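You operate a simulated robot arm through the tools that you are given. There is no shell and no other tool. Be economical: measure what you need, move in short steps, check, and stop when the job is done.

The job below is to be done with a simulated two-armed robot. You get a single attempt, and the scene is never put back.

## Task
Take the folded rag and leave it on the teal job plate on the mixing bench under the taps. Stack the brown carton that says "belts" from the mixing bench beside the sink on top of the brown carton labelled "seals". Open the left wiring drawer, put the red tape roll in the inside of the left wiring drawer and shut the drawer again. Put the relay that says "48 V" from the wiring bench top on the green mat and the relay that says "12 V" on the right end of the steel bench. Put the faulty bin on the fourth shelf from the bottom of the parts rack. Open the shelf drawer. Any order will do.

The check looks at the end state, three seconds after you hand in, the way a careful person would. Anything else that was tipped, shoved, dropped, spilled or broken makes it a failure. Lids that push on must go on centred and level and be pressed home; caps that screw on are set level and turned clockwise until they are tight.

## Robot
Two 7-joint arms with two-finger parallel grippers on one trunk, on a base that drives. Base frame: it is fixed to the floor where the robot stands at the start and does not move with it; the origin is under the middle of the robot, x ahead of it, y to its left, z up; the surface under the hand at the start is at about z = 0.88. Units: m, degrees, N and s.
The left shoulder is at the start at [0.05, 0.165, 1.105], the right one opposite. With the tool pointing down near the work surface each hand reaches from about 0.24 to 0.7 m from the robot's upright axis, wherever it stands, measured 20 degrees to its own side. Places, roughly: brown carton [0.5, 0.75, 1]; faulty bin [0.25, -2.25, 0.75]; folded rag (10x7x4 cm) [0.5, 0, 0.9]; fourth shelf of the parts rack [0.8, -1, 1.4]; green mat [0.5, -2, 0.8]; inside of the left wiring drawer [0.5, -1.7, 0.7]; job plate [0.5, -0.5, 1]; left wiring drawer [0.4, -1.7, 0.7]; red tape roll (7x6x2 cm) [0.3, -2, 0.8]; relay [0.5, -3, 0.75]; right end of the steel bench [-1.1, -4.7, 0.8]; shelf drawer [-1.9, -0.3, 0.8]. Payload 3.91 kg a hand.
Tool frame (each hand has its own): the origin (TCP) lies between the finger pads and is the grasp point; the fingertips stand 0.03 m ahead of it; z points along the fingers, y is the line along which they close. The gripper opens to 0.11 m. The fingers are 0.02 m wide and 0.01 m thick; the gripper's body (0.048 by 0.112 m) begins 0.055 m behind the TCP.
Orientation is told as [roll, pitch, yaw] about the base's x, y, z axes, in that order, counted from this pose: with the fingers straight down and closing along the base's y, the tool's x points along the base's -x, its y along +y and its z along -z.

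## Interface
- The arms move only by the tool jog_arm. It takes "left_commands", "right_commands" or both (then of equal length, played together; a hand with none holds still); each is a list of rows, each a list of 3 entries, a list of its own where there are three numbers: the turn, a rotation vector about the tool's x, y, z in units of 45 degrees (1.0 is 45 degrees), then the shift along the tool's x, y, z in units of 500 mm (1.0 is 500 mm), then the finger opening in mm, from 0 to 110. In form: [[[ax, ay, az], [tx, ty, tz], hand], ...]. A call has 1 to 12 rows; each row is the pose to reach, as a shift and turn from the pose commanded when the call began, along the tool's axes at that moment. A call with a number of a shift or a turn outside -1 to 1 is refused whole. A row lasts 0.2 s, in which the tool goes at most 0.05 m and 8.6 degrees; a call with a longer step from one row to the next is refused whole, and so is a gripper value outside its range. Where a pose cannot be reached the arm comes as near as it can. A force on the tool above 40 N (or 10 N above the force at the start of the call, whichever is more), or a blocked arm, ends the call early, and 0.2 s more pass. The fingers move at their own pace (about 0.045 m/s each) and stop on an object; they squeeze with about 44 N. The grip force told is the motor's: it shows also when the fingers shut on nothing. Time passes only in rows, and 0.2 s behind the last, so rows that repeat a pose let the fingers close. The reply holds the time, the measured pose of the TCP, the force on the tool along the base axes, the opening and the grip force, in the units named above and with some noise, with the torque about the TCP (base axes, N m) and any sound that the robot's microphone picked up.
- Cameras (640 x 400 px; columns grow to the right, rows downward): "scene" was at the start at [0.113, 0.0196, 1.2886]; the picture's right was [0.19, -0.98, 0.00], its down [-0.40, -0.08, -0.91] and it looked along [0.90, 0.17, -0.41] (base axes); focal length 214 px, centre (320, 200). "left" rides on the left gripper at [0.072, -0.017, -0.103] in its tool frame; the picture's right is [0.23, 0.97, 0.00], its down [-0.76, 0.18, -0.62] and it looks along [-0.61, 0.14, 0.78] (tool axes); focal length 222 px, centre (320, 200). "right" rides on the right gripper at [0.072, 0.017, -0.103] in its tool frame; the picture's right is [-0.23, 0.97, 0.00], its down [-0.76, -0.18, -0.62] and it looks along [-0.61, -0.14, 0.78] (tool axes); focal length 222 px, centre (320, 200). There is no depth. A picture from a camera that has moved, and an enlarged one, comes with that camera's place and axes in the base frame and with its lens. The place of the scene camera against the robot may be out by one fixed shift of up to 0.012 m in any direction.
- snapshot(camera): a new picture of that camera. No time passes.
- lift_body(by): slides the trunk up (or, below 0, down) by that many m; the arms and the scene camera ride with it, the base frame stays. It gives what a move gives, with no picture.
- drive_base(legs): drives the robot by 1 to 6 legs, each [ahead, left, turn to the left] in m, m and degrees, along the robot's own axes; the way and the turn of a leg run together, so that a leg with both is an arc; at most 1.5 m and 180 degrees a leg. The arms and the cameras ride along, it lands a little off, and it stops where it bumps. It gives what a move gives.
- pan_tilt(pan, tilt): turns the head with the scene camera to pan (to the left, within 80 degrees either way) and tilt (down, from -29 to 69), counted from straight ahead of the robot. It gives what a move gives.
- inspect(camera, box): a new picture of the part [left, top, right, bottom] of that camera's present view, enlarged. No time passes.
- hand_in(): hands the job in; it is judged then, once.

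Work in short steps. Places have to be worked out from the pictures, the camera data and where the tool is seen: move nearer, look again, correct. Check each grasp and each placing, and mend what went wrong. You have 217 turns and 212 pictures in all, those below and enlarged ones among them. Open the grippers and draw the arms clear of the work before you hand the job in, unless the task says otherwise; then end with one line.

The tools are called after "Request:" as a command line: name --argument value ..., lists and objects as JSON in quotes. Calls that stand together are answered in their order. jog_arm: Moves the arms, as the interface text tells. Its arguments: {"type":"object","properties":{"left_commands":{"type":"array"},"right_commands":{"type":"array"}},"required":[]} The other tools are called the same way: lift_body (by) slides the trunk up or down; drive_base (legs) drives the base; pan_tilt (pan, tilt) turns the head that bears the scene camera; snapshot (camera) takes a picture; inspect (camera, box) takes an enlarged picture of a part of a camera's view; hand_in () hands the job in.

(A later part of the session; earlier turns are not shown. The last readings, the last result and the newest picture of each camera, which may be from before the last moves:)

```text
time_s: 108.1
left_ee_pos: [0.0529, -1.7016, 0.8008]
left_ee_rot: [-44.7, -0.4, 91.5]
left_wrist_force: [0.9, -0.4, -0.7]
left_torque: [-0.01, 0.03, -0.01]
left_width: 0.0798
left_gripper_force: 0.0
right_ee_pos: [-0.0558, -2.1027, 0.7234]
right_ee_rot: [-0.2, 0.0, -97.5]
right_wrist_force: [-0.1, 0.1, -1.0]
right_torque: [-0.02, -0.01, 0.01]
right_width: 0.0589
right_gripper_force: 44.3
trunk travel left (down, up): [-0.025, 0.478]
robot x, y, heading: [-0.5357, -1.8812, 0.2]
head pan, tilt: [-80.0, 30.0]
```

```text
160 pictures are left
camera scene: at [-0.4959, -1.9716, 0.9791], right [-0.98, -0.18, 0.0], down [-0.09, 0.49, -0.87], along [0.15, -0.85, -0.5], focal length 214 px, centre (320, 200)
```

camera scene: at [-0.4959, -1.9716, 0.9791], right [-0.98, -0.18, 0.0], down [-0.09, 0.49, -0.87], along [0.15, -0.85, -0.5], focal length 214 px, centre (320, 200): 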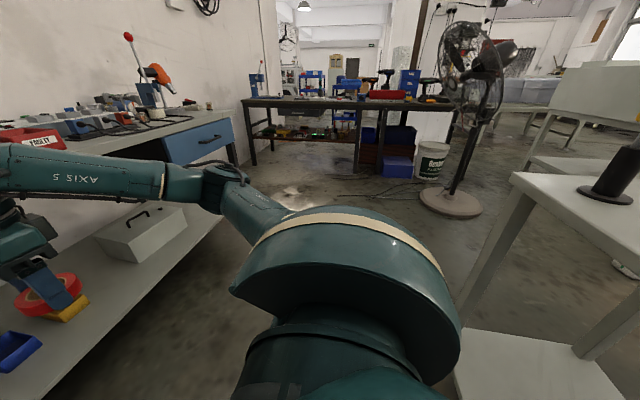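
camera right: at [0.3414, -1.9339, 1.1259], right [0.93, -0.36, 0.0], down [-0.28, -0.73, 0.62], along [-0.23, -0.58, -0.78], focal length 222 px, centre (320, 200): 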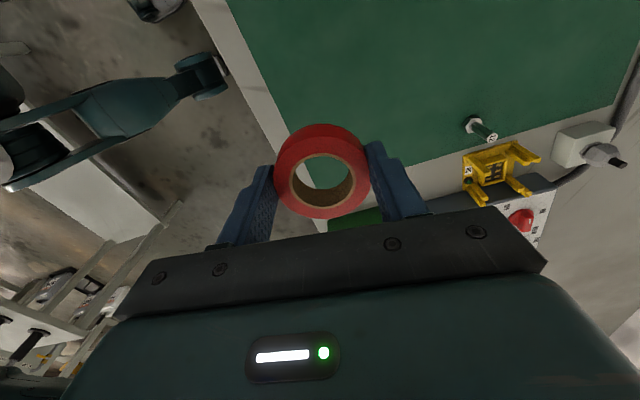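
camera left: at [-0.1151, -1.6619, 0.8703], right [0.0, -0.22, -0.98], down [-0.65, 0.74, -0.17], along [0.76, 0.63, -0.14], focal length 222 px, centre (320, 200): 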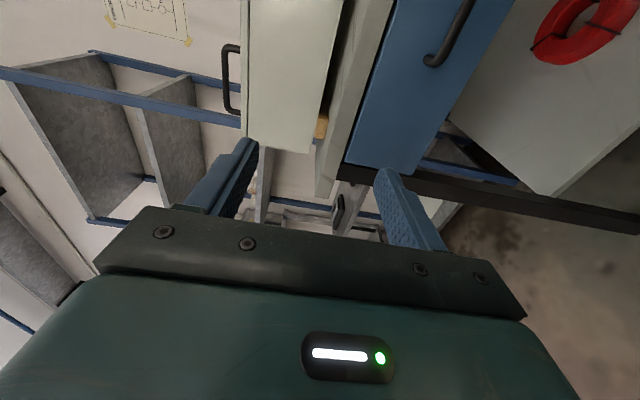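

A white table stands right behind me, so the room is limited to about x=-0.53. With the 45° tilt reachable, I'll drive forward 0.085 m to put the hand near the handle, and look.

Request:
drive_base --legs '[[0.085, 0, 0]]'

Request:
pan_tilt --pan 20 --tilt 30

Request:
snapshot --camera "scene"

Request:
snapshot --camera "left"

```text
time_s: 109.2
left_ee_pos: [0.1383, -1.7014, 0.8003]
left_ee_rot: [-44.7, -0.4, 91.6]
left_wrist_force: [0.4, -0.1, -0.7]
left_torque: [0.0, 0.0, 0.02]
left_width: 0.0799
left_gripper_force: 0.1
right_ee_pos: [0.0323, -2.1017, 0.7232]
right_ee_rot: [-0.1, 0.0, -97.6]
right_wrist_force: [0.0, 1.6, -0.7]
right_torque: [0.0, 0.03, 0.0]
right_width: 0.0586
right_gripper_force: 44.4
trunk travel left (down, up): [-0.025, 0.478]
robot x, y, heading: [-0.4499, -1.8854, 0.1]
head pan, tilt: [-80.0, 30.0]
```

```text
time_s: 111.0
left_ee_pos: [0.1399, -1.701, 0.7991]
left_ee_rot: [-44.7, -0.3, 91.6]
left_wrist_force: [-0.4, 0.1, -0.4]
left_torque: [0.02, -0.03, -0.04]
left_width: 0.0799
left_gripper_force: 0.0
right_ee_pos: [0.0309, -2.1025, 0.7239]
right_ee_rot: [-0.1, 0.0, -97.5]
right_wrist_force: [-0.3, 0.2, -1.0]
right_torque: [0.0, 0.02, -0.02]
right_width: 0.0586
right_gripper_force: 44.6
trunk travel left (down, up): [-0.025, 0.478]
robot x, y, heading: [-0.4497, -1.8864, 0.3]
head pan, tilt: [20.0, 30.0]
```

```text
159 pictures are left
camera scene: at [-0.3412, -1.8508, 0.9791], right [0.35, -0.94, 0.0], down [-0.47, -0.17, -0.87], along [0.81, 0.3, -0.5], focal length 214 px, centre (320, 200)
```

scene: 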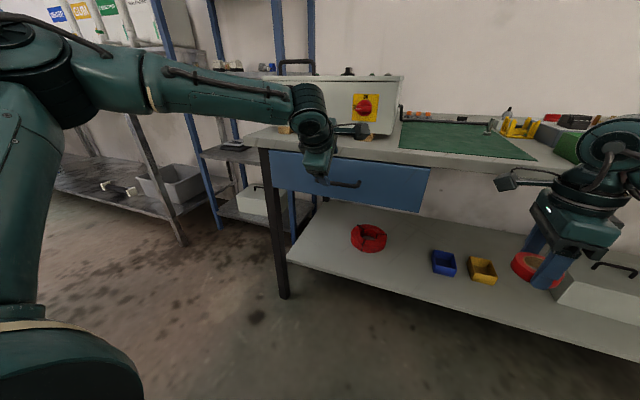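

```text
158 pictures are left
camera left: at [0.081, -1.7747, 0.8848], right [-0.69, -0.24, -0.69], down [-0.59, 0.74, 0.32], along [0.43, 0.62, -0.65], focal length 222 px, centre (320, 200)
```

left: 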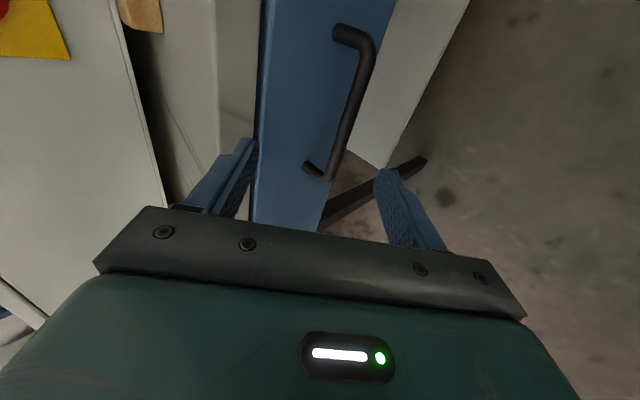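

The handle lies between the fingers: bar from y -1.76 to -1.65 at about (x 0.188, z 0.72). I'll tilt 20° further forward and take a pre-grip spot 7 cm in front.

Request:
jog_arm --left_commands '[[[0.15, 0, 0], [0.004, 0.03, 0.016], 60], [[0.3, 0, 0], [0.008, 0.06, 0.032], 45], [[0.45, 0, 0], [0.012, 0.09, 0.049], 45], [[0.45, 0, 0], [0.012, 0.09, 0.049], 45]]'

Request:
snapshot --camera "left"

Request:
inspect --camera "scene" --box '[240, 90, 400, 190]'

```text
time_s: 112.0
left_ee_pos: [0.1325, -1.6856, 0.7854]
left_ee_rot: [-64.9, -0.4, 91.4]
left_wrist_force: [-1.2, 0.3, 0.9]
left_torque: [0.01, -0.02, -0.03]
left_width: 0.0448
left_gripper_force: 0.1
left hand out of reach, approached as far as the arm can: row 3, 4
right_ee_pos: [0.0305, -2.1023, 0.7226]
right_ee_rot: [-0.1, 0.0, -97.6]
right_wrist_force: [0.4, 0.2, 0.0]
right_torque: [0.0, -0.03, -0.02]
right_width: 0.0586
right_gripper_force: 43.2
trunk travel left (down, up): [-0.025, 0.478]
robot x, y, heading: [-0.4474, -1.884, 0.4]
head pan, tilt: [20.0, 30.0]
```

```text
157 pictures are left
camera left: at [0.0476, -1.7597, 0.8438], right [-0.41, -0.23, -0.88], down [-0.66, 0.74, 0.11], along [0.63, 0.63, -0.46], focal length 222 px, centre (320, 200)
```

left: 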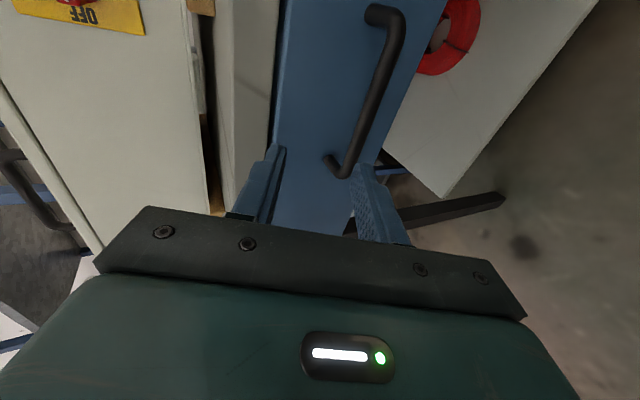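

```text
4.00 times, centred on (320, 140) of scene
camera zoom: at [-0.3412, -1.8508, 0.9791], right [0.35, -0.94, 0.0], down [-0.47, -0.17, -0.87], along [0.81, 0.3, -0.5], focal length 858 px, centre (320, 440)
```

zoom: 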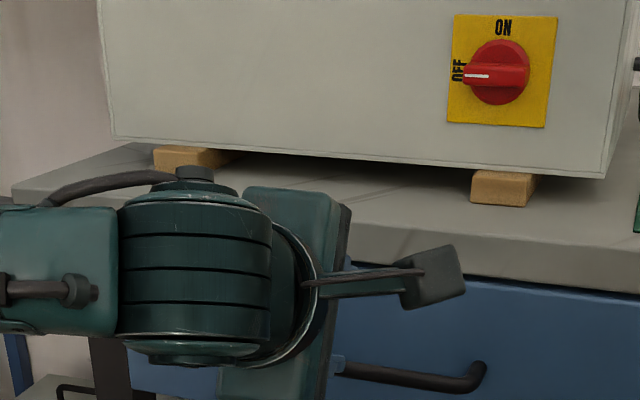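

At that tilt it can't get lower; I'll use a 50° tilt with a narrow opening and approach along the tool axis.

Request:
jog_arm --left_commands '[[[-0.11, 0, 0], [0.013, 0.014, 0.013], 30], [[-0.22, 0, 0], [0.026, 0.028, 0.026], 30], [[-0.333, 0, 0], [0.04, 0.041, 0.04], 28], [[-0.333, 0, 0], [0.04, 0.041, 0.04], 28]]'

Request:
snapshot --camera "left"

```text
time_s: 113.0
left_ee_pos: [0.1436, -1.7048, 0.7574]
left_ee_rot: [-49.9, -0.4, 91.6]
left_wrist_force: [-0.3, -0.4, 0.6]
left_torque: [-0.02, -0.01, 0.02]
left_width: 0.0281
left_gripper_force: 0.0
right_ee_pos: [0.0309, -2.102, 0.7236]
right_ee_rot: [-0.1, 0.0, -97.6]
right_wrist_force: [0.0, 0.9, -0.3]
right_torque: [0.01, 0.02, 0.02]
right_width: 0.0585
right_gripper_force: 43.8
trunk travel left (down, up): [-0.025, 0.478]
robot x, y, heading: [-0.4475, -1.8834, 0.1]
head pan, tilt: [20.0, 30.0]
```

```text
155 pictures are left
camera left: at [0.077, -1.7791, 0.8352], right [-0.62, -0.24, -0.75], down [-0.61, 0.74, 0.27], along [0.49, 0.62, -0.61], focal length 222 px, centre (320, 200)
```

left: 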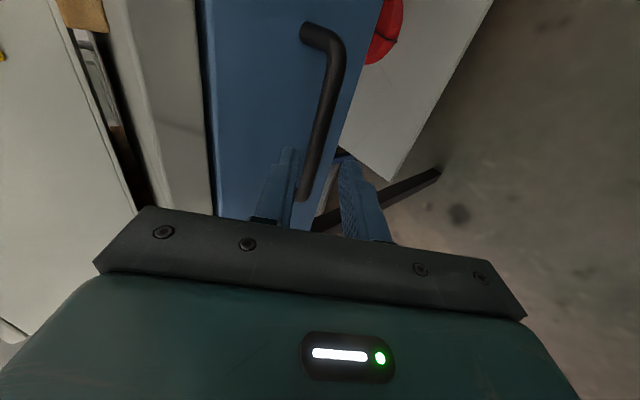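

Two views triangulate the bar at (x 0.191, z 0.718), exactly on the approach line. I'll advance 4.6 cm and close.

Request:
jog_arm --left_commands '[[[0, 0, 0], [0, 0, 0.04], 28], [[0, 0, 0], [0, 0, 0.075], 28], [[0, 0, 0], [0, 0, 0.092], 28], [[0, 0, 0], [0, 0, 0.092], 0], [[0, 0, 0], [0, 0, 0.092], 0], [[0, 0, 0], [0, 0, 0.092], 0]]'

Request:
snapshot --camera "left"

```text
time_s: 114.4
left_ee_pos: [0.1784, -1.702, 0.7301]
left_ee_rot: [-50.1, -0.4, 91.6]
left_wrist_force: [0.4, 2.4, 8.3]
left_torque: [0.13, -0.11, -0.39]
left_width: 0.0116
left_gripper_force: 45.5
right_ee_pos: [0.0295, -2.102, 0.724]
right_ee_rot: [-0.1, 0.1, -97.6]
right_wrist_force: [0.3, -0.2, -1.1]
right_torque: [0.04, 0.03, -0.01]
right_width: 0.0583
right_gripper_force: 43.9
trunk travel left (down, up): [-0.025, 0.478]
robot x, y, heading: [-0.4477, -1.8851, 0.4]
head pan, tilt: [20.0, 30.0]
```

```text
154 pictures are left
camera left: at [0.1119, -1.7772, 0.8085], right [-0.62, -0.24, -0.75], down [-0.61, 0.74, 0.27], along [0.49, 0.63, -0.61], focal length 222 px, centre (320, 200)
```

left: 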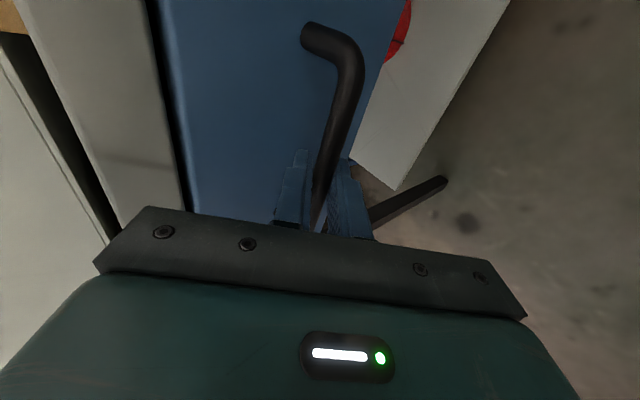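

Gripped on the 12 mm bar. Now I'll pull the drawer straight out, 20 cm, with the arm.

Request:
jog_arm --left_commands '[[[0, 0, 0], [0, 0.022, -0.026], 0], [[0, 0, 0], [0, 0.045, -0.053], 0], [[0, 0, 0], [0, 0.07, -0.084], 0], [[0, 0, 0], [0, 0.097, -0.115], 0], [[0, 0, 0], [0, 0.13, -0.153], 0], [[0, 0, 0], [0, 0.162, -0.191], 0], [[0, 0, 0], [0, 0.194, -0.23], 0], [[0, 0, 0], [0, 0.226, -0.268], 0], [[0, 0, 0], [0, 0.258, -0.306], 0], [[0, 0, 0], [0, 0.258, -0.306], 0]]'

Request:
snapshot --camera "scene"

```text
time_s: 116.0
left_ee_pos: [0.0336, -1.7005, 0.7307]
left_ee_rot: [-48.2, -0.1, 89.9]
left_wrist_force: [-0.7, -4.2, -5.3]
left_torque: [-0.26, 0.09, 0.44]
left_width: 0.0119
left_gripper_force: 44.9
left hand out of reach, approached as far as the arm can: row 5, 6, 7, 8
right_ee_pos: [0.0312, -2.1049, 0.7233]
right_ee_rot: [-0.1, 0.0, -97.8]
right_wrist_force: [0.3, 0.1, -1.0]
right_torque: [-0.02, -0.03, -0.01]
right_width: 0.0587
right_gripper_force: 44.1
trunk travel left (down, up): [-0.025, 0.478]
robot x, y, heading: [-0.4481, -1.8887, 0.0]
head pan, tilt: [20.0, 30.0]
stopped in row 8 (left hand): the force on the tool passed its limit at 48 N (the readings are from after the stop); the commanded pose is now the measured one
```

```text
153 pictures are left
camera scene: at [-0.3409, -1.852, 0.9791], right [0.34, -0.94, 0.0], down [-0.47, -0.17, -0.87], along [0.81, 0.3, -0.5], focal length 214 px, centre (320, 200)
```

scene: 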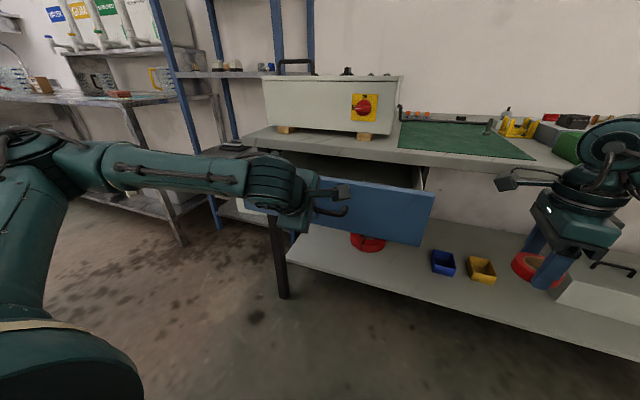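

The drawer is open about 14 cm and the arm is at its inner limit. I'll drive the base back 7.5 cm, holding the handle, to open more.

Request:
drive_base --legs '[[-0.075, 0, 0]]'

Request:
snapshot --camera "scene"

```text
time_s: 117.0
left_ee_pos: [-0.0404, -1.701, 0.7303]
left_ee_rot: [-48.4, 0.1, 90.0]
left_wrist_force: [-0.7, -4.7, -13.7]
left_torque: [-0.6, 0.09, 0.14]
left_width: 0.0117
left_gripper_force: 44.4
right_ee_pos: [-0.0459, -2.1048, 0.7227]
right_ee_rot: [-0.2, 0.1, -97.8]
right_wrist_force: [0.9, -0.7, -1.0]
right_torque: [0.01, -0.02, -0.02]
right_width: 0.0585
right_gripper_force: 44.0
trunk travel left (down, up): [-0.025, 0.478]
robot x, y, heading: [-0.5234, -1.8836, 0.2]
head pan, tilt: [20.0, 30.0]
```

```text
152 pictures are left
camera scene: at [-0.4161, -1.852, 0.9789], right [0.34, -0.94, 0.0], down [-0.47, -0.17, -0.87], along [0.81, 0.3, -0.5], focal length 214 px, centre (320, 200)
```

scene: 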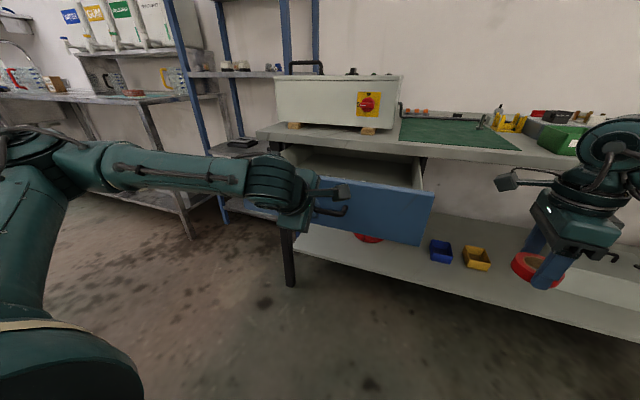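

Open about 22 cm. The drawer spans y≈-1.93 to -1.51. With the left hand holding the handle, I'll raise the right hand and bring the tape toward (0.075, -1.84).

Request:
jog_arm --right_commands '[[[0, 0, 0], [0, 0, -0.09], 40], [[0, 0, 0], [0, 0, -0.18], 40], [[0, 0, 0], [0, 0, -0.27], 40], [[0, 0, 0], [0.05, 0.03, -0.3], 40], [[0, 0, 0], [0.14, 0.05, -0.3], 40], [[0, 0, 0], [0.23, 0.08, -0.3], 40], [[0, 0, 0], [0.32, 0.1, -0.3], 40], [[0, 0, 0], [0.41, 0.12, -0.3], 40], [[0, 0, 0], [0.5, 0.15, -0.3], 40], [[0, 0, 0], [0.558, 0.168, -0.3], 40]]'

Request:
snapshot --camera "scene"

Request:
snapshot --camera "right"

```text
time_s: 119.2
left_ee_pos: [-0.0418, -1.7005, 0.7309]
left_ee_rot: [-48.4, 0.0, 89.9]
left_wrist_force: [0.9, -1.6, -6.8]
left_torque: [-0.31, 0.05, 0.41]
left_width: 0.0116
left_gripper_force: 45.3
right_ee_pos: [0.0353, -1.877, 0.8565]
right_ee_rot: [-0.1, 0.0, -97.8]
right_wrist_force: [-0.3, -0.9, -0.6]
right_torque: [-0.02, -0.01, -0.01]
right_width: 0.0585
right_gripper_force: 43.8
right hand out of reach, approached as far as the arm can: row 9, 10
trunk travel left (down, up): [-0.025, 0.478]
robot x, y, heading: [-0.522, -1.8899, 0.3]
head pan, tilt: [20.0, 30.0]
```

```text
151 pictures are left
camera scene: at [-0.4164, -1.852, 0.979], right [0.34, -0.94, 0.0], down [-0.47, -0.17, -0.87], along [0.81, 0.3, -0.5], focal length 214 px, centre (320, 200)
```

scene: 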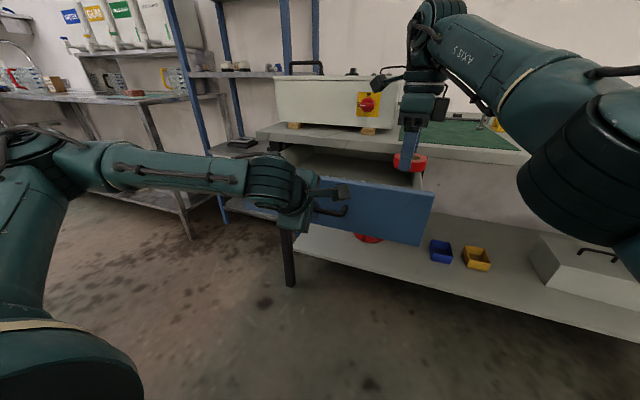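

```text
150 pictures are left
camera right: at [0.0627, -1.8088, 0.9595], right [0.93, -0.36, 0.0], down [-0.28, -0.73, 0.62], along [-0.22, -0.58, -0.78], focal length 222 px, centre (320, 200)
```

right: 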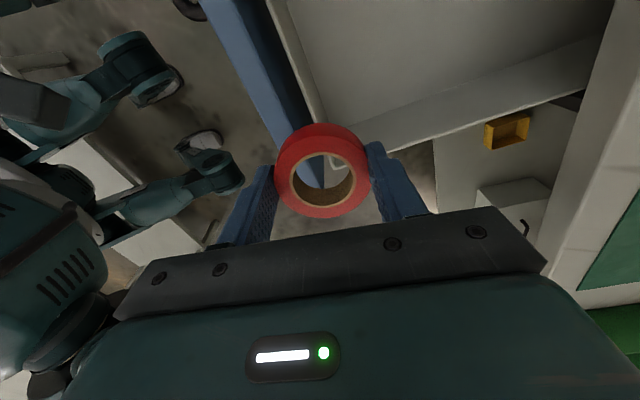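

The tape is over the drawer's right wall; it needs about 4 cm more in x and 8 cm in y. Turning the hand's yaw back by 45° should extend the reach.

Request:
jog_arm --right_commands '[[[0, 0, -0.166], [0, 0, 0], 40], [[0, 0, -0.333], [0, 0, 0], 40], [[0, 0, -0.5], [0.02, 0.0, 0], 40], [[0, 0, -0.667], [0.05, 0.02, 0], 40], [[0, 0, -0.833], [0.08, 0.03, 0], 40], [[0, 0, -1.0], [0.11, 0.045, 0], 40], [[0, 0, -1.0], [0.14, 0.06, 0], 40], [[0, 0, -1.0], [0.17, 0.075, 0], 40], [[0, 0, -1.0], [0.17, 0.075, 0], 40]]'

Request:
snapshot --camera "right"

```text
time_s: 121.2
left_ee_pos: [-0.0415, -1.7003, 0.7298]
left_ee_rot: [-48.4, -0.1, 89.9]
left_wrist_force: [-1.4, 0.5, -8.0]
left_torque: [-0.52, 0.07, 0.14]
left_width: 0.0118
left_gripper_force: 45.5
right_ee_pos: [0.0245, -1.8395, 0.8384]
right_ee_rot: [-0.1, 0.2, -52.8]
right_wrist_force: [-0.2, -0.7, -0.2]
right_torque: [-0.01, -0.02, 0.03]
right_width: 0.0585
right_gripper_force: 44.4
right hand out of reach, approached as far as the arm can: row 3, 4, 5, 6, 7, 8, 9
trunk travel left (down, up): [-0.025, 0.478]
robot x, y, heading: [-0.5242, -1.8857, 0.2]
head pan, tilt: [20.0, 30.0]
```

```text
149 pictures are left
camera right: at [-0.006, -1.771, 0.9419], right [0.91, 0.41, 0.0], down [0.32, -0.71, 0.62], along [0.25, -0.57, -0.78], focal length 222 px, centre (320, 200)
```

right: 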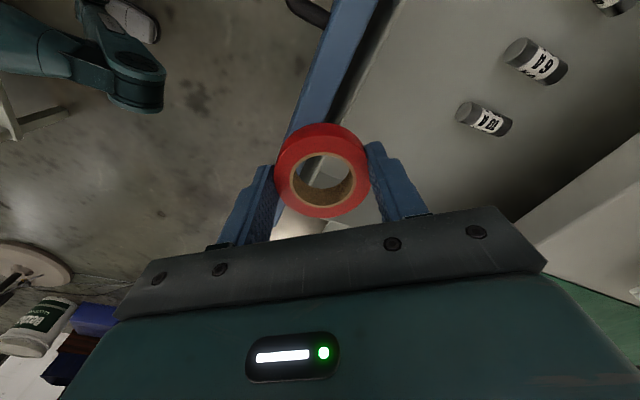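

Reach is poor because the trunk is low. I'll release the handle with the left hand, back it out along its axis, and then raise the trunk.

Request:
jog_arm --left_commands '[[[0, 0, 0], [0, 0, 0], 30], [[0, 0, 0], [0, 0, 0], 30], [[0, 0, 0], [0, 0, -0.02], 30], [[0, 0, 0], [0, 0, -0.05], 30], [[0, 0, 0], [0, 0, -0.08], 30], [[0, 0, 0], [0, 0, -0.12], 30]]'

Request:
snapshot --camera "left"

Request:
snapshot --camera "scene"

```text
time_s: 122.6
left_ee_pos: [-0.0874, -1.7024, 0.7706]
left_ee_rot: [-48.4, 0.0, 89.9]
left_wrist_force: [0.2, 1.2, -0.3]
left_torque: [-0.02, -0.01, 0.0]
left_width: 0.03
left_gripper_force: 0.0
right_ee_pos: [0.0222, -1.8379, 0.84]
right_ee_rot: [-0.1, 0.1, -52.8]
right_wrist_force: [0.5, -0.6, 0.0]
right_torque: [-0.01, 0.04, -0.01]
right_width: 0.0584
right_gripper_force: 44.0
trunk travel left (down, up): [-0.025, 0.478]
robot x, y, heading: [-0.5243, -1.8841, 0.1]
head pan, tilt: [20.0, 30.0]
```

```text
148 pictures are left
camera left: at [-0.1531, -1.7733, 0.8516], right [-0.65, -0.23, -0.73], down [-0.58, 0.76, 0.28], along [0.49, 0.61, -0.62], focal length 222 px, centre (320, 200)
```

left: 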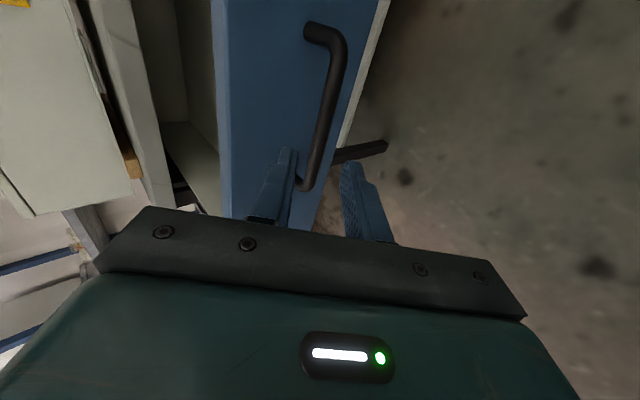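

```text
147 pictures are left
camera scene: at [-0.4168, -1.8521, 0.9791], right [0.34, -0.94, 0.0], down [-0.47, -0.17, -0.87], along [0.81, 0.3, -0.5], focal length 214 px, centre (320, 200)
```

scene: 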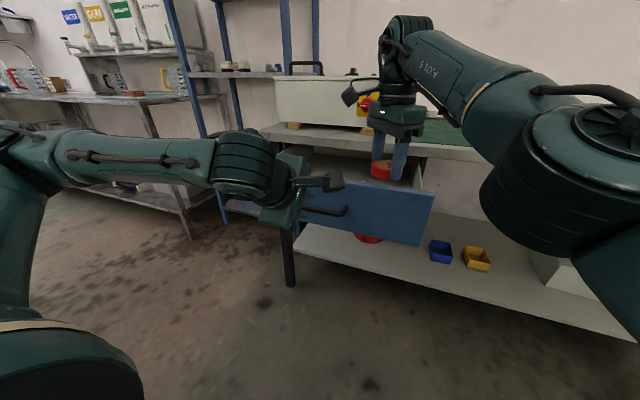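

Freed. I'll raise the trunk 0.25 m, then shift the base forward 0.1 and left 0.09.

Request:
lift_body --by 0.25

Request:
drive_base --legs '[[0.1, 0.09, 0]]'

Request:
snapshot --camera "right"

Request:
snapshot --camera "scene"

```text
time_s: 125.2
left_ee_pos: [-0.0867, -1.7007, 1.0203]
left_ee_rot: [-48.2, 0.0, 90.0]
left_wrist_force: [0.7, -0.9, -0.1]
left_torque: [0.01, 0.02, -0.04]
left_width: 0.0297
left_gripper_force: 0.1
right_ee_pos: [0.0234, -1.8385, 1.0897]
right_ee_rot: [0.0, 0.0, -52.8]
right_wrist_force: [1.4, 0.5, -0.9]
right_torque: [0.02, 0.0, 0.0]
right_width: 0.0586
right_gripper_force: 44.4
trunk travel left (down, up): [-0.275, 0.228]
robot x, y, heading: [-0.5202, -1.8872, 0.1]
head pan, tilt: [20.0, 30.0]
```

```text
time_s: 126.7
left_ee_pos: [0.0128, -1.6128, 1.0205]
left_ee_rot: [-48.5, 0.0, 89.9]
left_wrist_force: [-0.4, 0.4, -0.1]
left_torque: [-0.02, 0.0, 0.01]
left_width: 0.03
left_gripper_force: 0.1
right_ee_pos: [0.1239, -1.7489, 1.0893]
right_ee_rot: [-0.2, 0.1, -52.7]
right_wrist_force: [-0.4, 0.9, -0.4]
right_torque: [0.01, 0.0, 0.01]
right_width: 0.0582
right_gripper_force: 44.6
trunk travel left (down, up): [-0.275, 0.228]
robot x, y, heading: [-0.4267, -1.7984, 0.1]
head pan, tilt: [20.0, 30.0]
```

```text
146 pictures are left
camera right: at [0.0932, -1.6818, 1.1921], right [0.91, 0.41, 0.0], down [0.32, -0.71, 0.62], along [0.25, -0.57, -0.78], focal length 222 px, centre (320, 200)
```

right: 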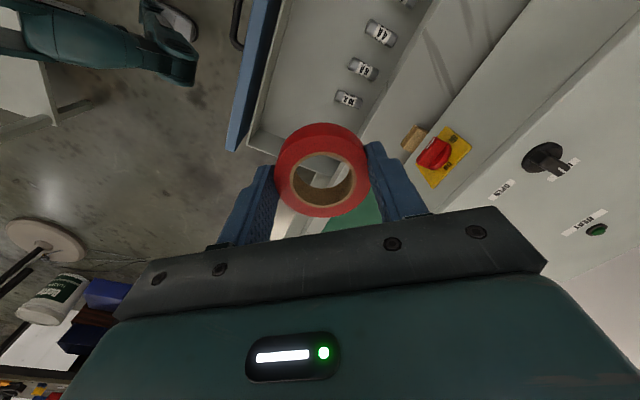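

```text
145 pictures are left
camera scene: at [-0.3171, -1.7631, 1.2291], right [0.34, -0.94, 0.0], down [-0.47, -0.17, -0.87], along [0.81, 0.3, -0.5], focal length 214 px, centre (320, 200)
```

scene: 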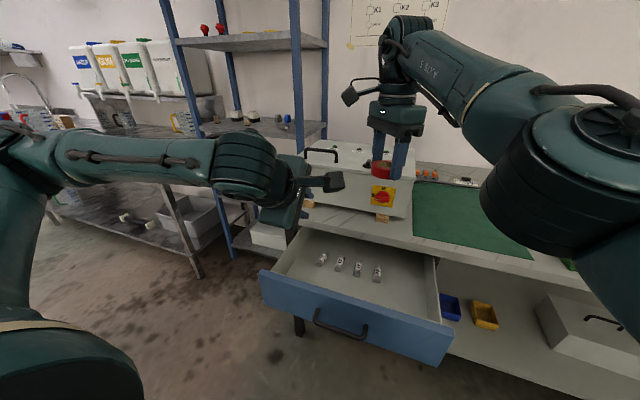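

The drawer holds four fuses at the back (x≈0.2). I'll put the tape at about (0.095, -1.81), clear of them; moving over and down to z 0.80 first.

Request:
jog_arm --right_commands '[[[0, 0, 0], [-0.03, -0.06, 0.05], 40], [[0, 0, 0], [-0.06, -0.12, 0.1], 40], [[0, 0, 0], [-0.06, -0.12, 0.19], 40], [[0, 0, 0], [-0.06, -0.12, 0.28], 40], [[0, 0, 0], [-0.06, -0.12, 0.37], 40], [[0, 0, 0], [-0.06, -0.12, 0.46], 40], [[0, 0, 0], [-0.06, -0.12, 0.55], 40], [[0, 0, 0], [-0.06, -0.12, 0.58], 40]]'

Request:
snapshot --camera "right"

Request:
snapshot --camera "scene"

```text
time_s: 128.5
left_ee_pos: [0.0119, -1.6118, 1.0212]
left_ee_rot: [-48.4, 0.0, 89.9]
left_wrist_force: [0.0, 0.5, -0.2]
left_torque: [0.0, -0.02, -0.01]
left_width: 0.0301
left_gripper_force: 0.1
right_ee_pos: [0.0937, -1.8069, 0.8009]
right_ee_rot: [0.0, 0.1, -52.8]
right_wrist_force: [0.3, 0.0, -0.4]
right_torque: [0.01, 0.01, 0.03]
right_width: 0.0585
right_gripper_force: 44.2
trunk travel left (down, up): [-0.275, 0.228]
robot x, y, heading: [-0.4217, -1.7983, 0.2]
head pan, tilt: [20.0, 30.0]
```

```text
144 pictures are left
camera right: at [0.0626, -1.7401, 0.904], right [0.91, 0.41, 0.0], down [0.32, -0.71, 0.62], along [0.25, -0.57, -0.78], focal length 222 px, centre (320, 200)
```

right: 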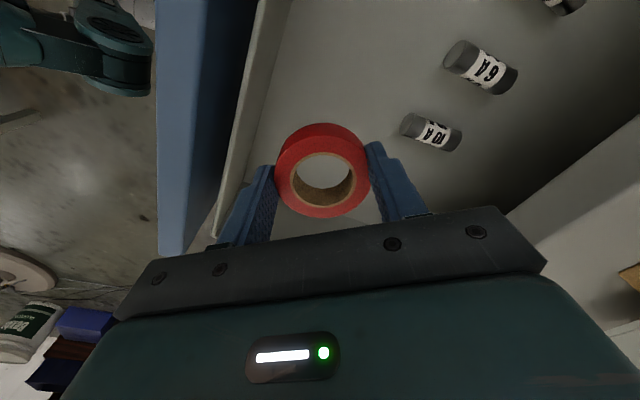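

```text
143 pictures are left
camera scene: at [-0.3174, -1.7634, 1.2292], right [0.34, -0.94, 0.0], down [-0.47, -0.17, -0.87], along [0.81, 0.3, -0.5], focal length 214 px, centre (320, 200)
```

scene: 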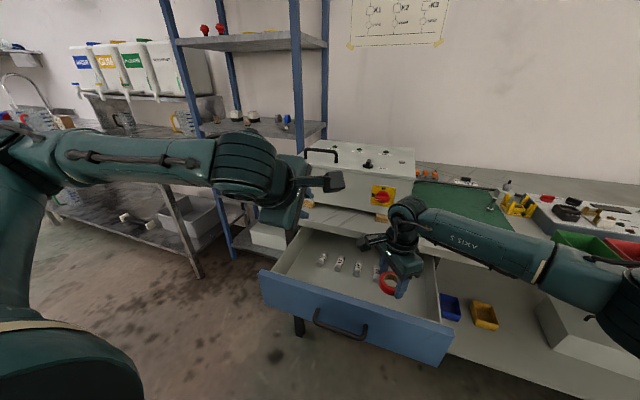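

Clear of the fuses and walls. I'll lower to about 0.705 with slow final steps.

Request:
jog_arm --right_commands '[[[0, 0, 0], [0, 0, 0.06], 40], [[0, 0, 0], [0, 0, 0.12], 40], [[0, 0, 0], [0, 0, 0.16], 40], [[0, 0, 0], [0, 0, 0.175], 40], [[0, 0, 0], [0, 0, 0.185], 40], [[0, 0, 0], [0, 0, 0.193], 40]]'

Request:
snapshot --camera "right"

```text
time_s: 129.9
left_ee_pos: [0.0123, -1.6128, 1.0203]
left_ee_rot: [-48.5, -0.1, 90.0]
left_wrist_force: [0.4, -0.1, -0.2]
left_torque: [-0.01, -0.02, 0.0]
left_width: 0.03
left_gripper_force: 0.1
right_ee_pos: [0.0958, -1.8083, 0.7098]
right_ee_rot: [0.5, 0.2, -52.8]
right_wrist_force: [1.9, -2.9, 14.2]
right_torque: [-0.17, 0.91, 0.2]
right_width: 0.0585
right_gripper_force: 44.1
trunk travel left (down, up): [-0.275, 0.228]
robot x, y, heading: [-0.4249, -1.7992, 0.1]
head pan, tilt: [20.0, 30.0]
stopped in row 6 (right hand): the force on the tool passed its limit at 41 N (the readings are from after the stop); the commanded pose is now the measured one
```

```text
142 pictures are left
camera right: at [0.0647, -1.7417, 0.8136], right [0.91, 0.41, 0.01], down [0.32, -0.72, 0.62], along [0.26, -0.56, -0.78], focal length 222 px, centre (320, 200)
```

right: 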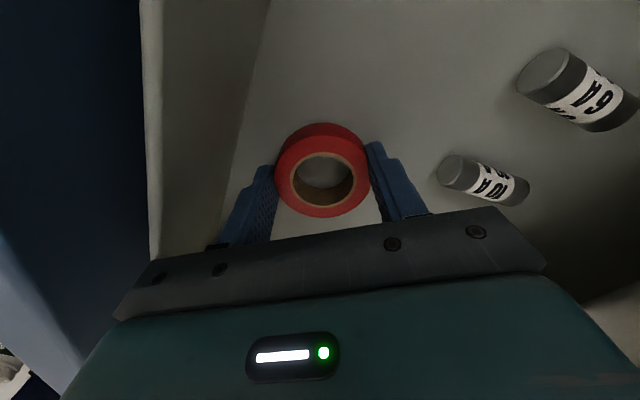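

Touchdown on the drawer floor. I'll open slightly and lift out.

Request:
jog_arm --right_commands '[[[0, 0, 0], [0, 0, -0.006], 76], [[0, 0, 0], [0, 0, -0.006], 76], [[0, 0, 0], [0, 0, -0.006], 76], [[0, 0, 0], [0, 0, -0.06], 76], [[0, 0, 0], [0, 0, -0.15], 76], [[0, 0, 0], [0, 0, -0.25], 76], [[0, 0, 0], [0, 0, -0.35], 76], [[0, 0, 0], [0, 0, -0.45], 76], [[0, 0, 0], [0, 0, -0.55], 76]]'

Request:
snapshot --camera "scene"

```text
time_s: 131.9
left_ee_pos: [0.0118, -1.612, 1.0206]
left_ee_rot: [-48.4, -0.1, 89.9]
left_wrist_force: [-0.7, 0.0, -0.2]
left_torque: [0.01, -0.01, -0.01]
left_width: 0.03
left_gripper_force: 0.0
right_ee_pos: [0.0914, -1.8102, 0.9852]
right_ee_rot: [0.4, 0.1, -52.8]
right_wrist_force: [0.8, 0.5, -0.6]
right_torque: [0.0, -0.03, -0.03]
right_width: 0.0763
right_gripper_force: 0.1
trunk travel left (down, up): [-0.275, 0.228]
robot x, y, heading: [-0.4235, -1.7971, 0.3]
head pan, tilt: [20.0, 30.0]
```

```text
141 pictures are left
camera scene: at [-0.3178, -1.7634, 1.2291], right [0.34, -0.94, 0.0], down [-0.47, -0.17, -0.87], along [0.81, 0.3, -0.5], focal length 214 px, centre (320, 200)
```

scene: 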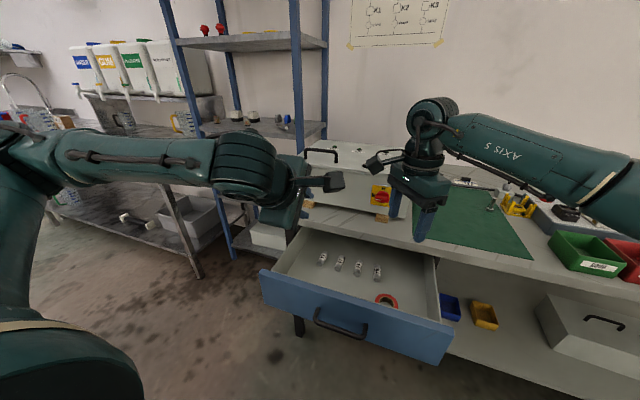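

The tape lies in the drawer. To close it, I'll first move the right hand clear to the right, and back the base off so the left hand can be lowered in front of the drawer.

Request:
jog_arm --right_commands '[[[0, 0, 0], [-0.05, -0.05, -0.05], 76], [[0, 0, 0], [-0.11, -0.11, -0.09], 76], [[0, 0, 0], [-0.17, -0.17, -0.13], 76], [[0, 0, 0], [-0.23, -0.23, -0.17], 76], [[0, 0, 0], [-0.28, -0.28, -0.21], 76], [[0, 0, 0], [-0.33, -0.34, -0.25], 76], [[0, 0, 0], [-0.38, -0.4, -0.29], 76], [[0, 0, 0], [-0.42, -0.44, -0.3], 76]]' --left_commands '[[[0, 0, 0], [0, 0, 0], 0], [[0, 0, 0], [0, 0, 0], 0], [[0, 0, 0], [0, 0, 0], 0], [[0, 0, 0], [0, 0, 0], 0], [[0, 0, 0], [0, 0, 0], 0], [[0, 0, 0], [0, 0, 0], 0], [[0, 0, 0], [0, 0, 0], 0], [[0, 0, 0], [0, 0, 0], 0]]'

Request:
drive_base --legs '[[-0.1, -0.09, 0]]'

Request:
lift_body --by -0.23

Request:
snapshot --camera "left"

Request:
snapshot --camera "scene"

```text
time_s: 133.7
left_ee_pos: [0.0126, -1.6131, 1.022]
left_ee_rot: [-48.4, -0.1, 89.9]
left_wrist_force: [0.3, -0.2, -0.8]
left_torque: [0.03, 0.01, -0.02]
left_width: 0.0
left_gripper_force: 37.6
right_ee_pos: [0.0445, -2.1148, 1.1302]
right_ee_rot: [0.3, 0.2, -52.8]
right_wrist_force: [0.7, 0.3, 1.0]
right_torque: [0.0, 0.03, -0.02]
right_width: 0.0759
right_gripper_force: 0.0
trunk travel left (down, up): [-0.275, 0.228]
robot x, y, heading: [-0.4273, -1.7973, -0.2]
head pan, tilt: [20.0, 30.0]
```

```text
time_s: 135.2
left_ee_pos: [-0.0867, -1.7016, 1.0215]
left_ee_rot: [-48.6, 0.0, 89.9]
left_wrist_force: [-0.4, -0.6, 0.2]
left_torque: [0.01, 0.02, -0.02]
left_width: 0.0002
left_gripper_force: 37.8
right_ee_pos: [-0.0543, -2.2018, 1.13]
right_ee_rot: [0.3, 0.2, -52.7]
right_wrist_force: [-0.7, -0.7, 0.4]
right_torque: [0.0, -0.03, 0.01]
right_width: 0.0762
right_gripper_force: 0.2
trunk travel left (down, up): [-0.275, 0.228]
robot x, y, heading: [-0.5233, -1.8891, 0.2]
head pan, tilt: [20.0, 30.0]
```

```text
time_s: 137.6
left_ee_pos: [-0.0865, -1.701, 0.7909]
left_ee_rot: [-48.5, 0.0, 90.0]
left_wrist_force: [-0.4, -0.6, -0.1]
left_torque: [-0.01, 0.01, -0.04]
left_width: 0.0003
left_gripper_force: 37.6
right_ee_pos: [-0.0543, -2.2026, 0.9006]
right_ee_rot: [0.3, 0.1, -52.6]
right_wrist_force: [0.5, 1.7, -0.6]
right_torque: [0.0, -0.03, 0.0]
right_width: 0.0758
right_gripper_force: 0.1
trunk travel left (down, up): [-0.045, 0.458]
robot x, y, heading: [-0.523, -1.8868, 0.5]
head pan, tilt: [20.0, 30.0]
```

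```text
140 pictures are left
camera left: at [-0.1524, -1.773, 0.8716], right [-0.65, -0.23, -0.73], down [-0.58, 0.76, 0.28], along [0.49, 0.61, -0.62], focal length 222 px, centre (320, 200)
```

left: 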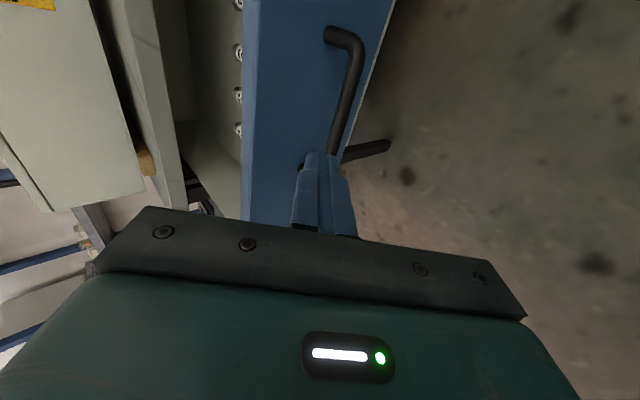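

```text
139 pictures are left
camera scene: at [-0.4162, -1.8524, 0.9992], right [0.35, -0.94, 0.0], down [-0.47, -0.17, -0.87], along [0.81, 0.3, -0.5], focal length 214 px, centre (320, 200)
```

scene: 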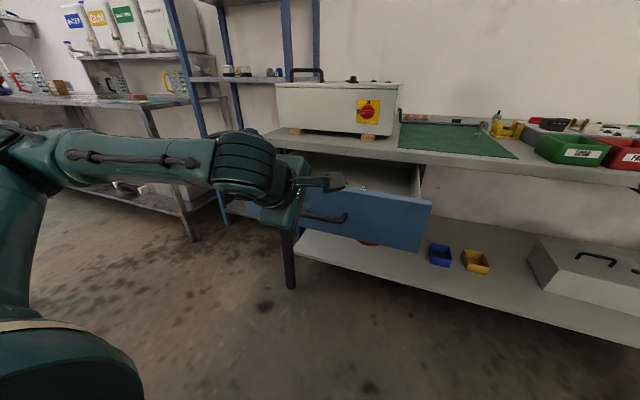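

I'll lower 2 cm more so the closed fingertips press on the face just above the handle bar, then drive forward to push it shut.

Request:
lift_body --by -0.02

Request:
drive_base --legs '[[0.26, 0, 0]]'

Request:
snapshot --camera "scene"

Request:
snapshot --camera "left"

```text
time_s: 138.3
left_ee_pos: [-0.0869, -1.7007, 0.7707]
left_ee_rot: [-48.3, 0.0, 90.0]
left_wrist_force: [-0.8, 0.1, 0.2]
left_torque: [0.02, 0.0, 0.0]
left_width: 0.0
left_gripper_force: 37.4
right_ee_pos: [-0.0535, -2.2008, 0.8815]
right_ee_rot: [0.3, 0.1, -52.7]
right_wrist_force: [-0.5, 0.5, -1.3]
right_torque: [0.0, 0.03, -0.02]
right_width: 0.076
right_gripper_force: 0.1
trunk travel left (down, up): [-0.025, 0.478]
robot x, y, heading: [-0.5243, -1.8849, 0.3]
head pan, tilt: [20.0, 30.0]
```

```text
time_s: 140.2
left_ee_pos: [0.177, -1.6982, 0.7707]
left_ee_rot: [-48.4, 0.0, 90.2]
left_wrist_force: [-0.1, 0.7, -0.3]
left_torque: [0.01, -0.01, -0.01]
left_width: 0.0
left_gripper_force: 37.9
right_ee_pos: [0.2114, -2.1991, 0.8817]
right_ee_rot: [0.4, 0.1, -52.5]
right_wrist_force: [-0.7, 0.4, -0.2]
right_torque: [0.01, 0.01, 0.0]
right_width: 0.076
right_gripper_force: 0.0
trunk travel left (down, up): [-0.025, 0.478]
robot x, y, heading: [-0.2593, -1.8817, 0.2]
head pan, tilt: [20.0, 30.0]
```

```text
138 pictures are left
camera scene: at [-0.1523, -1.8509, 0.9792], right [0.35, -0.94, 0.0], down [-0.47, -0.17, -0.87], along [0.81, 0.3, -0.5], focal length 214 px, centre (320, 200)
```

scene: 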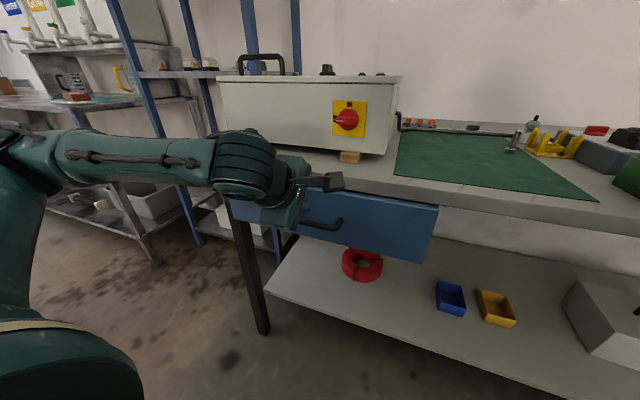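

```text
137 pictures are left
camera left: at [0.1113, -1.7708, 0.8516], right [-0.65, -0.23, -0.73], down [-0.59, 0.76, 0.28], along [0.49, 0.61, -0.62], focal length 222 px, centre (320, 200)
```

left: 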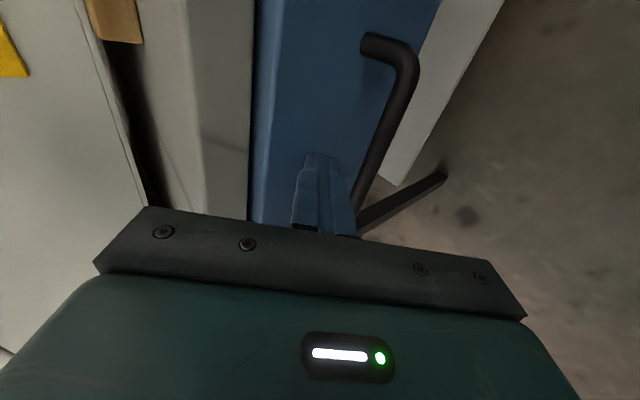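

Nearly shut. I'll push the last bit with the arm, which stops on force.

Request:
jog_arm --left_commands '[[[0, 0, 0], [0, -0.01, 0.012], 0], [[0, 0, 0], [0, -0.02, 0.023], 0], [[0, 0, 0], [0, -0.03, 0.034], 0], [[0, 0, 0], [0, -0.04, 0.045], 0], [[0, 0, 0], [0, -0.05, 0.057], 0]]'

Request:
inspect --camera "scene" --box '[200, 140, 460, 300]'

```text
time_s: 140.9
left_ee_pos: [0.1894, -1.6975, 0.7707]
left_ee_rot: [-48.1, -0.3, 90.0]
left_wrist_force: [-17.6, 2.7, 9.7]
left_torque: [0.03, -0.02, 0.12]
left_width: 0.0
left_gripper_force: 37.6
right_ee_pos: [0.2095, -2.1981, 0.8818]
right_ee_rot: [0.5, 0.0, -52.6]
right_wrist_force: [-0.4, 0.1, -0.3]
right_torque: [-0.02, 0.01, 0.01]
right_width: 0.0763
right_gripper_force: 0.1
trunk travel left (down, up): [-0.025, 0.478]
robot x, y, heading: [-0.2589, -1.8853, 0.3]
head pan, tilt: [20.0, 30.0]
stopped in row 3 (left hand): the force on the tool passed its limit at 52 N (the readings are from after the stop); the commanded pose is now the measured one
```

```text
2.46 times, centred on (330, 220) of scene
camera zoom: at [-0.1547, -1.8504, 0.9796], right [0.35, -0.94, 0.0], down [-0.47, -0.17, -0.87], along [0.81, 0.3, -0.5], focal length 528 px, centre (295, 151)
```

zoom: 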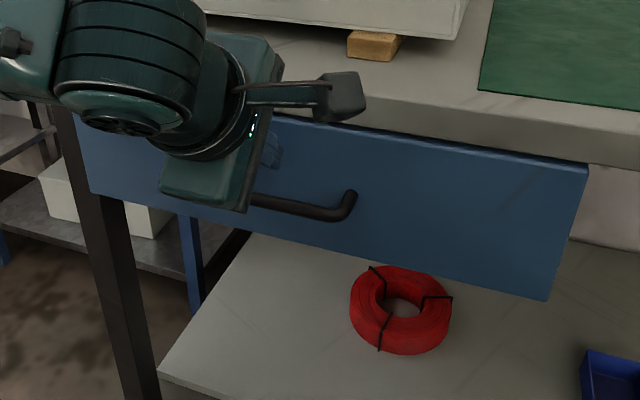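

The drawer is shut (hit its stop). I'll back off, raise the trunk, and look along the bench for the relays.

Request:
drive_base --legs '[[-0.2, 0, 0]]'

Request:
lift_body --by 0.35

Request:
drive_base --legs '[[0, -0.9, 0]]'

Request:
pan_tilt --pan 0 --tilt 30

Request:
snapshot --camera "scene"

```text
time_s: 142.5
left_ee_pos: [-0.0054, -1.6999, 0.7689]
left_ee_rot: [-47.9, -0.3, 89.9]
left_wrist_force: [-0.1, 1.2, -0.6]
left_torque: [-0.02, -0.01, 0.02]
left_width: 0.0
left_gripper_force: 37.5
right_ee_pos: [0.0117, -2.2023, 0.8812]
right_ee_rot: [0.4, 0.1, -52.5]
right_wrist_force: [-0.1, 0.5, -0.1]
right_torque: [-0.02, 0.02, 0.0]
right_width: 0.0762
right_gripper_force: 0.3
trunk travel left (down, up): [-0.025, 0.478]
robot x, y, heading: [-0.455, -1.8849, 0.4]
head pan, tilt: [20.0, 30.0]
```

```text
time_s: 145.9
left_ee_pos: [-0.0049, -1.7005, 1.1192]
left_ee_rot: [-48.0, -0.2, 89.9]
left_wrist_force: [0.5, 0.5, 0.3]
left_torque: [-0.02, 0.0, 0.0]
left_width: 0.0001
left_gripper_force: 38.1
right_ee_pos: [0.0118, -2.2011, 1.2315]
right_ee_rot: [0.3, 0.1, -52.6]
right_wrist_force: [0.6, -0.9, -1.1]
right_torque: [-0.03, -0.04, -0.06]
right_width: 0.076
right_gripper_force: 0.1
trunk travel left (down, up): [-0.375, 0.128]
robot x, y, heading: [-0.4559, -1.8866, 0.4]
head pan, tilt: [20.0, 30.0]
```

```text
time_s: 154.1
left_ee_pos: [0.0028, -2.5858, 1.1199]
left_ee_rot: [-47.9, -0.2, 90.9]
left_wrist_force: [1.2, -0.2, -0.4]
left_torque: [0.03, 0.0, 0.02]
left_width: 0.0
left_gripper_force: 37.7
right_ee_pos: [0.0291, -3.0846, 1.2322]
right_ee_rot: [0.3, 0.1, -51.6]
right_wrist_force: [-0.2, -0.1, 0.1]
right_torque: [-0.02, 0.0, 0.02]
right_width: 0.076
right_gripper_force: 0.0
trunk travel left (down, up): [-0.375, 0.128]
robot x, y, heading: [-0.4451, -2.7738, 1.5]
head pan, tilt: [20.0, 30.0]
```

```text
time_s: 154.9
left_ee_pos: [0.0043, -2.585, 1.1192]
left_ee_rot: [-47.9, -0.2, 90.9]
left_wrist_force: [0.2, -0.5, 0.1]
left_torque: [-0.01, 0.0, 0.0]
left_width: 0.0
left_gripper_force: 38.0
right_ee_pos: [0.03, -3.0843, 1.2309]
right_ee_rot: [0.3, 0.1, -51.5]
right_wrist_force: [-0.2, -0.1, 0.1]
right_torque: [0.03, -0.01, 0.0]
right_width: 0.076
right_gripper_force: 0.0
trunk travel left (down, up): [-0.375, 0.128]
robot x, y, heading: [-0.4462, -2.7759, 1.2]
head pan, tilt: [0.0, 30.0]
```

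```text
135 pictures are left
camera scene: at [-0.333, -2.7733, 1.3292], right [0.02, -1.0, 0.0], down [-0.5, -0.01, -0.87], along [0.87, 0.02, -0.5], focal length 214 px, centre (320, 200)
```

scene: 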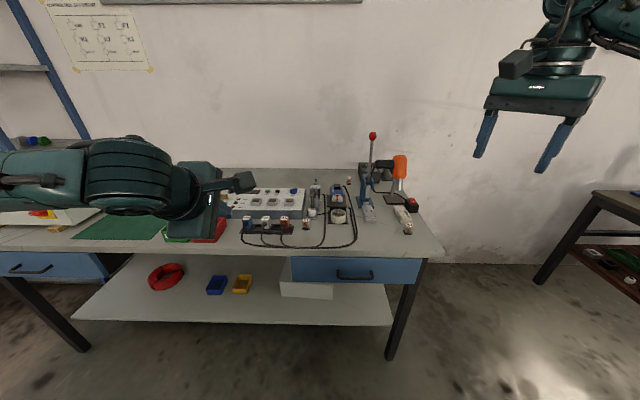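

Request:
inspect --camera "scene" --box '[210, 160, 450, 260]'

```text
2.67 times, centred on (330, 210) of scene
camera zoom: at [-0.333, -2.7733, 1.3292], right [0.02, -1.0, 0.0], down [-0.5, -0.01, -0.87], along [0.87, 0.02, -0.5], focal length 572 px, centre (293, 173)
```

zoom: 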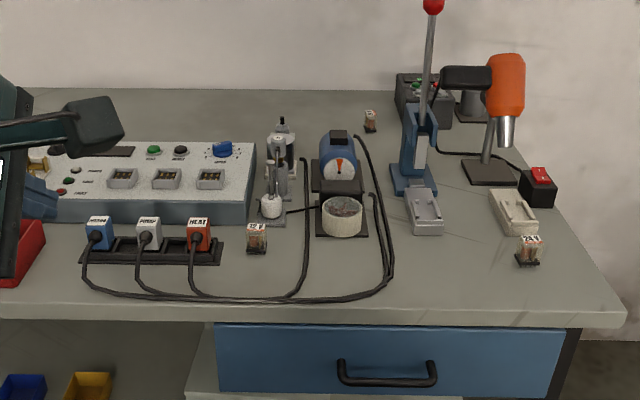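

I see three relay-like cubes. I'll enlarge each to read its label.

Request:
inspect --camera "scene" --box '[290, 230, 330, 260]'

Request:
inspect --camera "scene" --box '[390, 235, 430, 265]'

Request:
inspect --camera "scene" --box '[330, 190, 370, 220]'

```text
13.33 times, centred on (310, 245) of scene
camera zoom: at [-0.333, -2.7733, 1.3292], right [0.02, -1.0, 0.0], down [-0.5, -0.01, -0.87], along [0.87, 0.02, -0.5], focal length 2860 px, centre (453, -400)
```

zoom: 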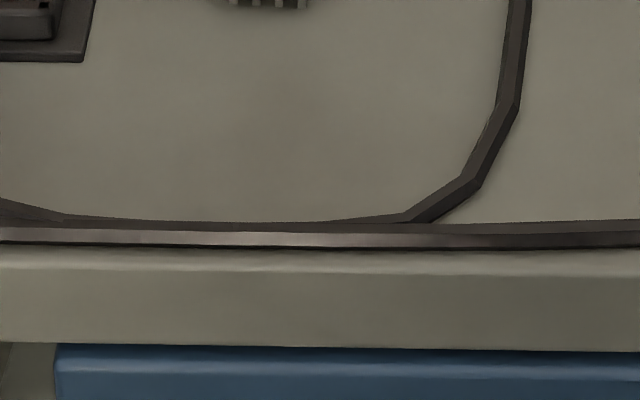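

```text
13.33 times, centred on (410, 250) of scene
camera zoom: at [-0.333, -2.7733, 1.3292], right [0.02, -1.0, 0.0], down [-0.5, -0.01, -0.87], along [0.87, 0.02, -0.5], focal length 2860 px, centre (-880, -467)
```

zoom: 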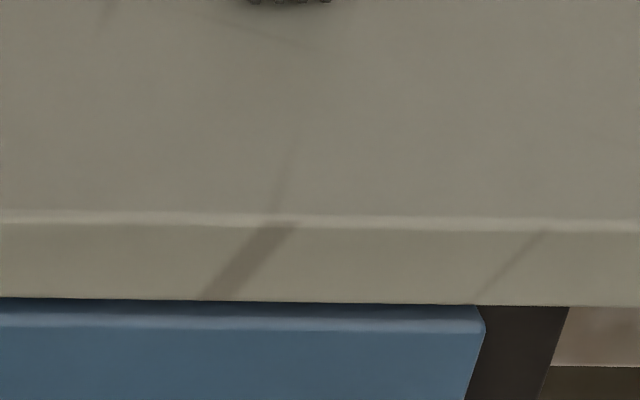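

```text
13.33 times, centred on (350, 205) of scene
camera zoom: at [-0.333, -2.7733, 1.3292], right [0.02, -1.0, 0.0], down [-0.5, -0.01, -0.87], along [0.87, 0.02, -0.5], focal length 2860 px, centre (-80, 133)
```

zoom: 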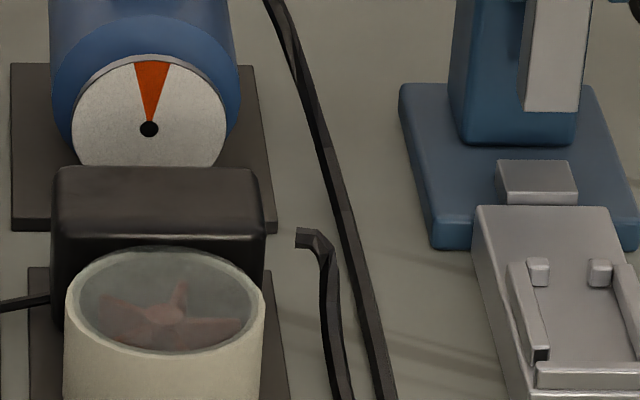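

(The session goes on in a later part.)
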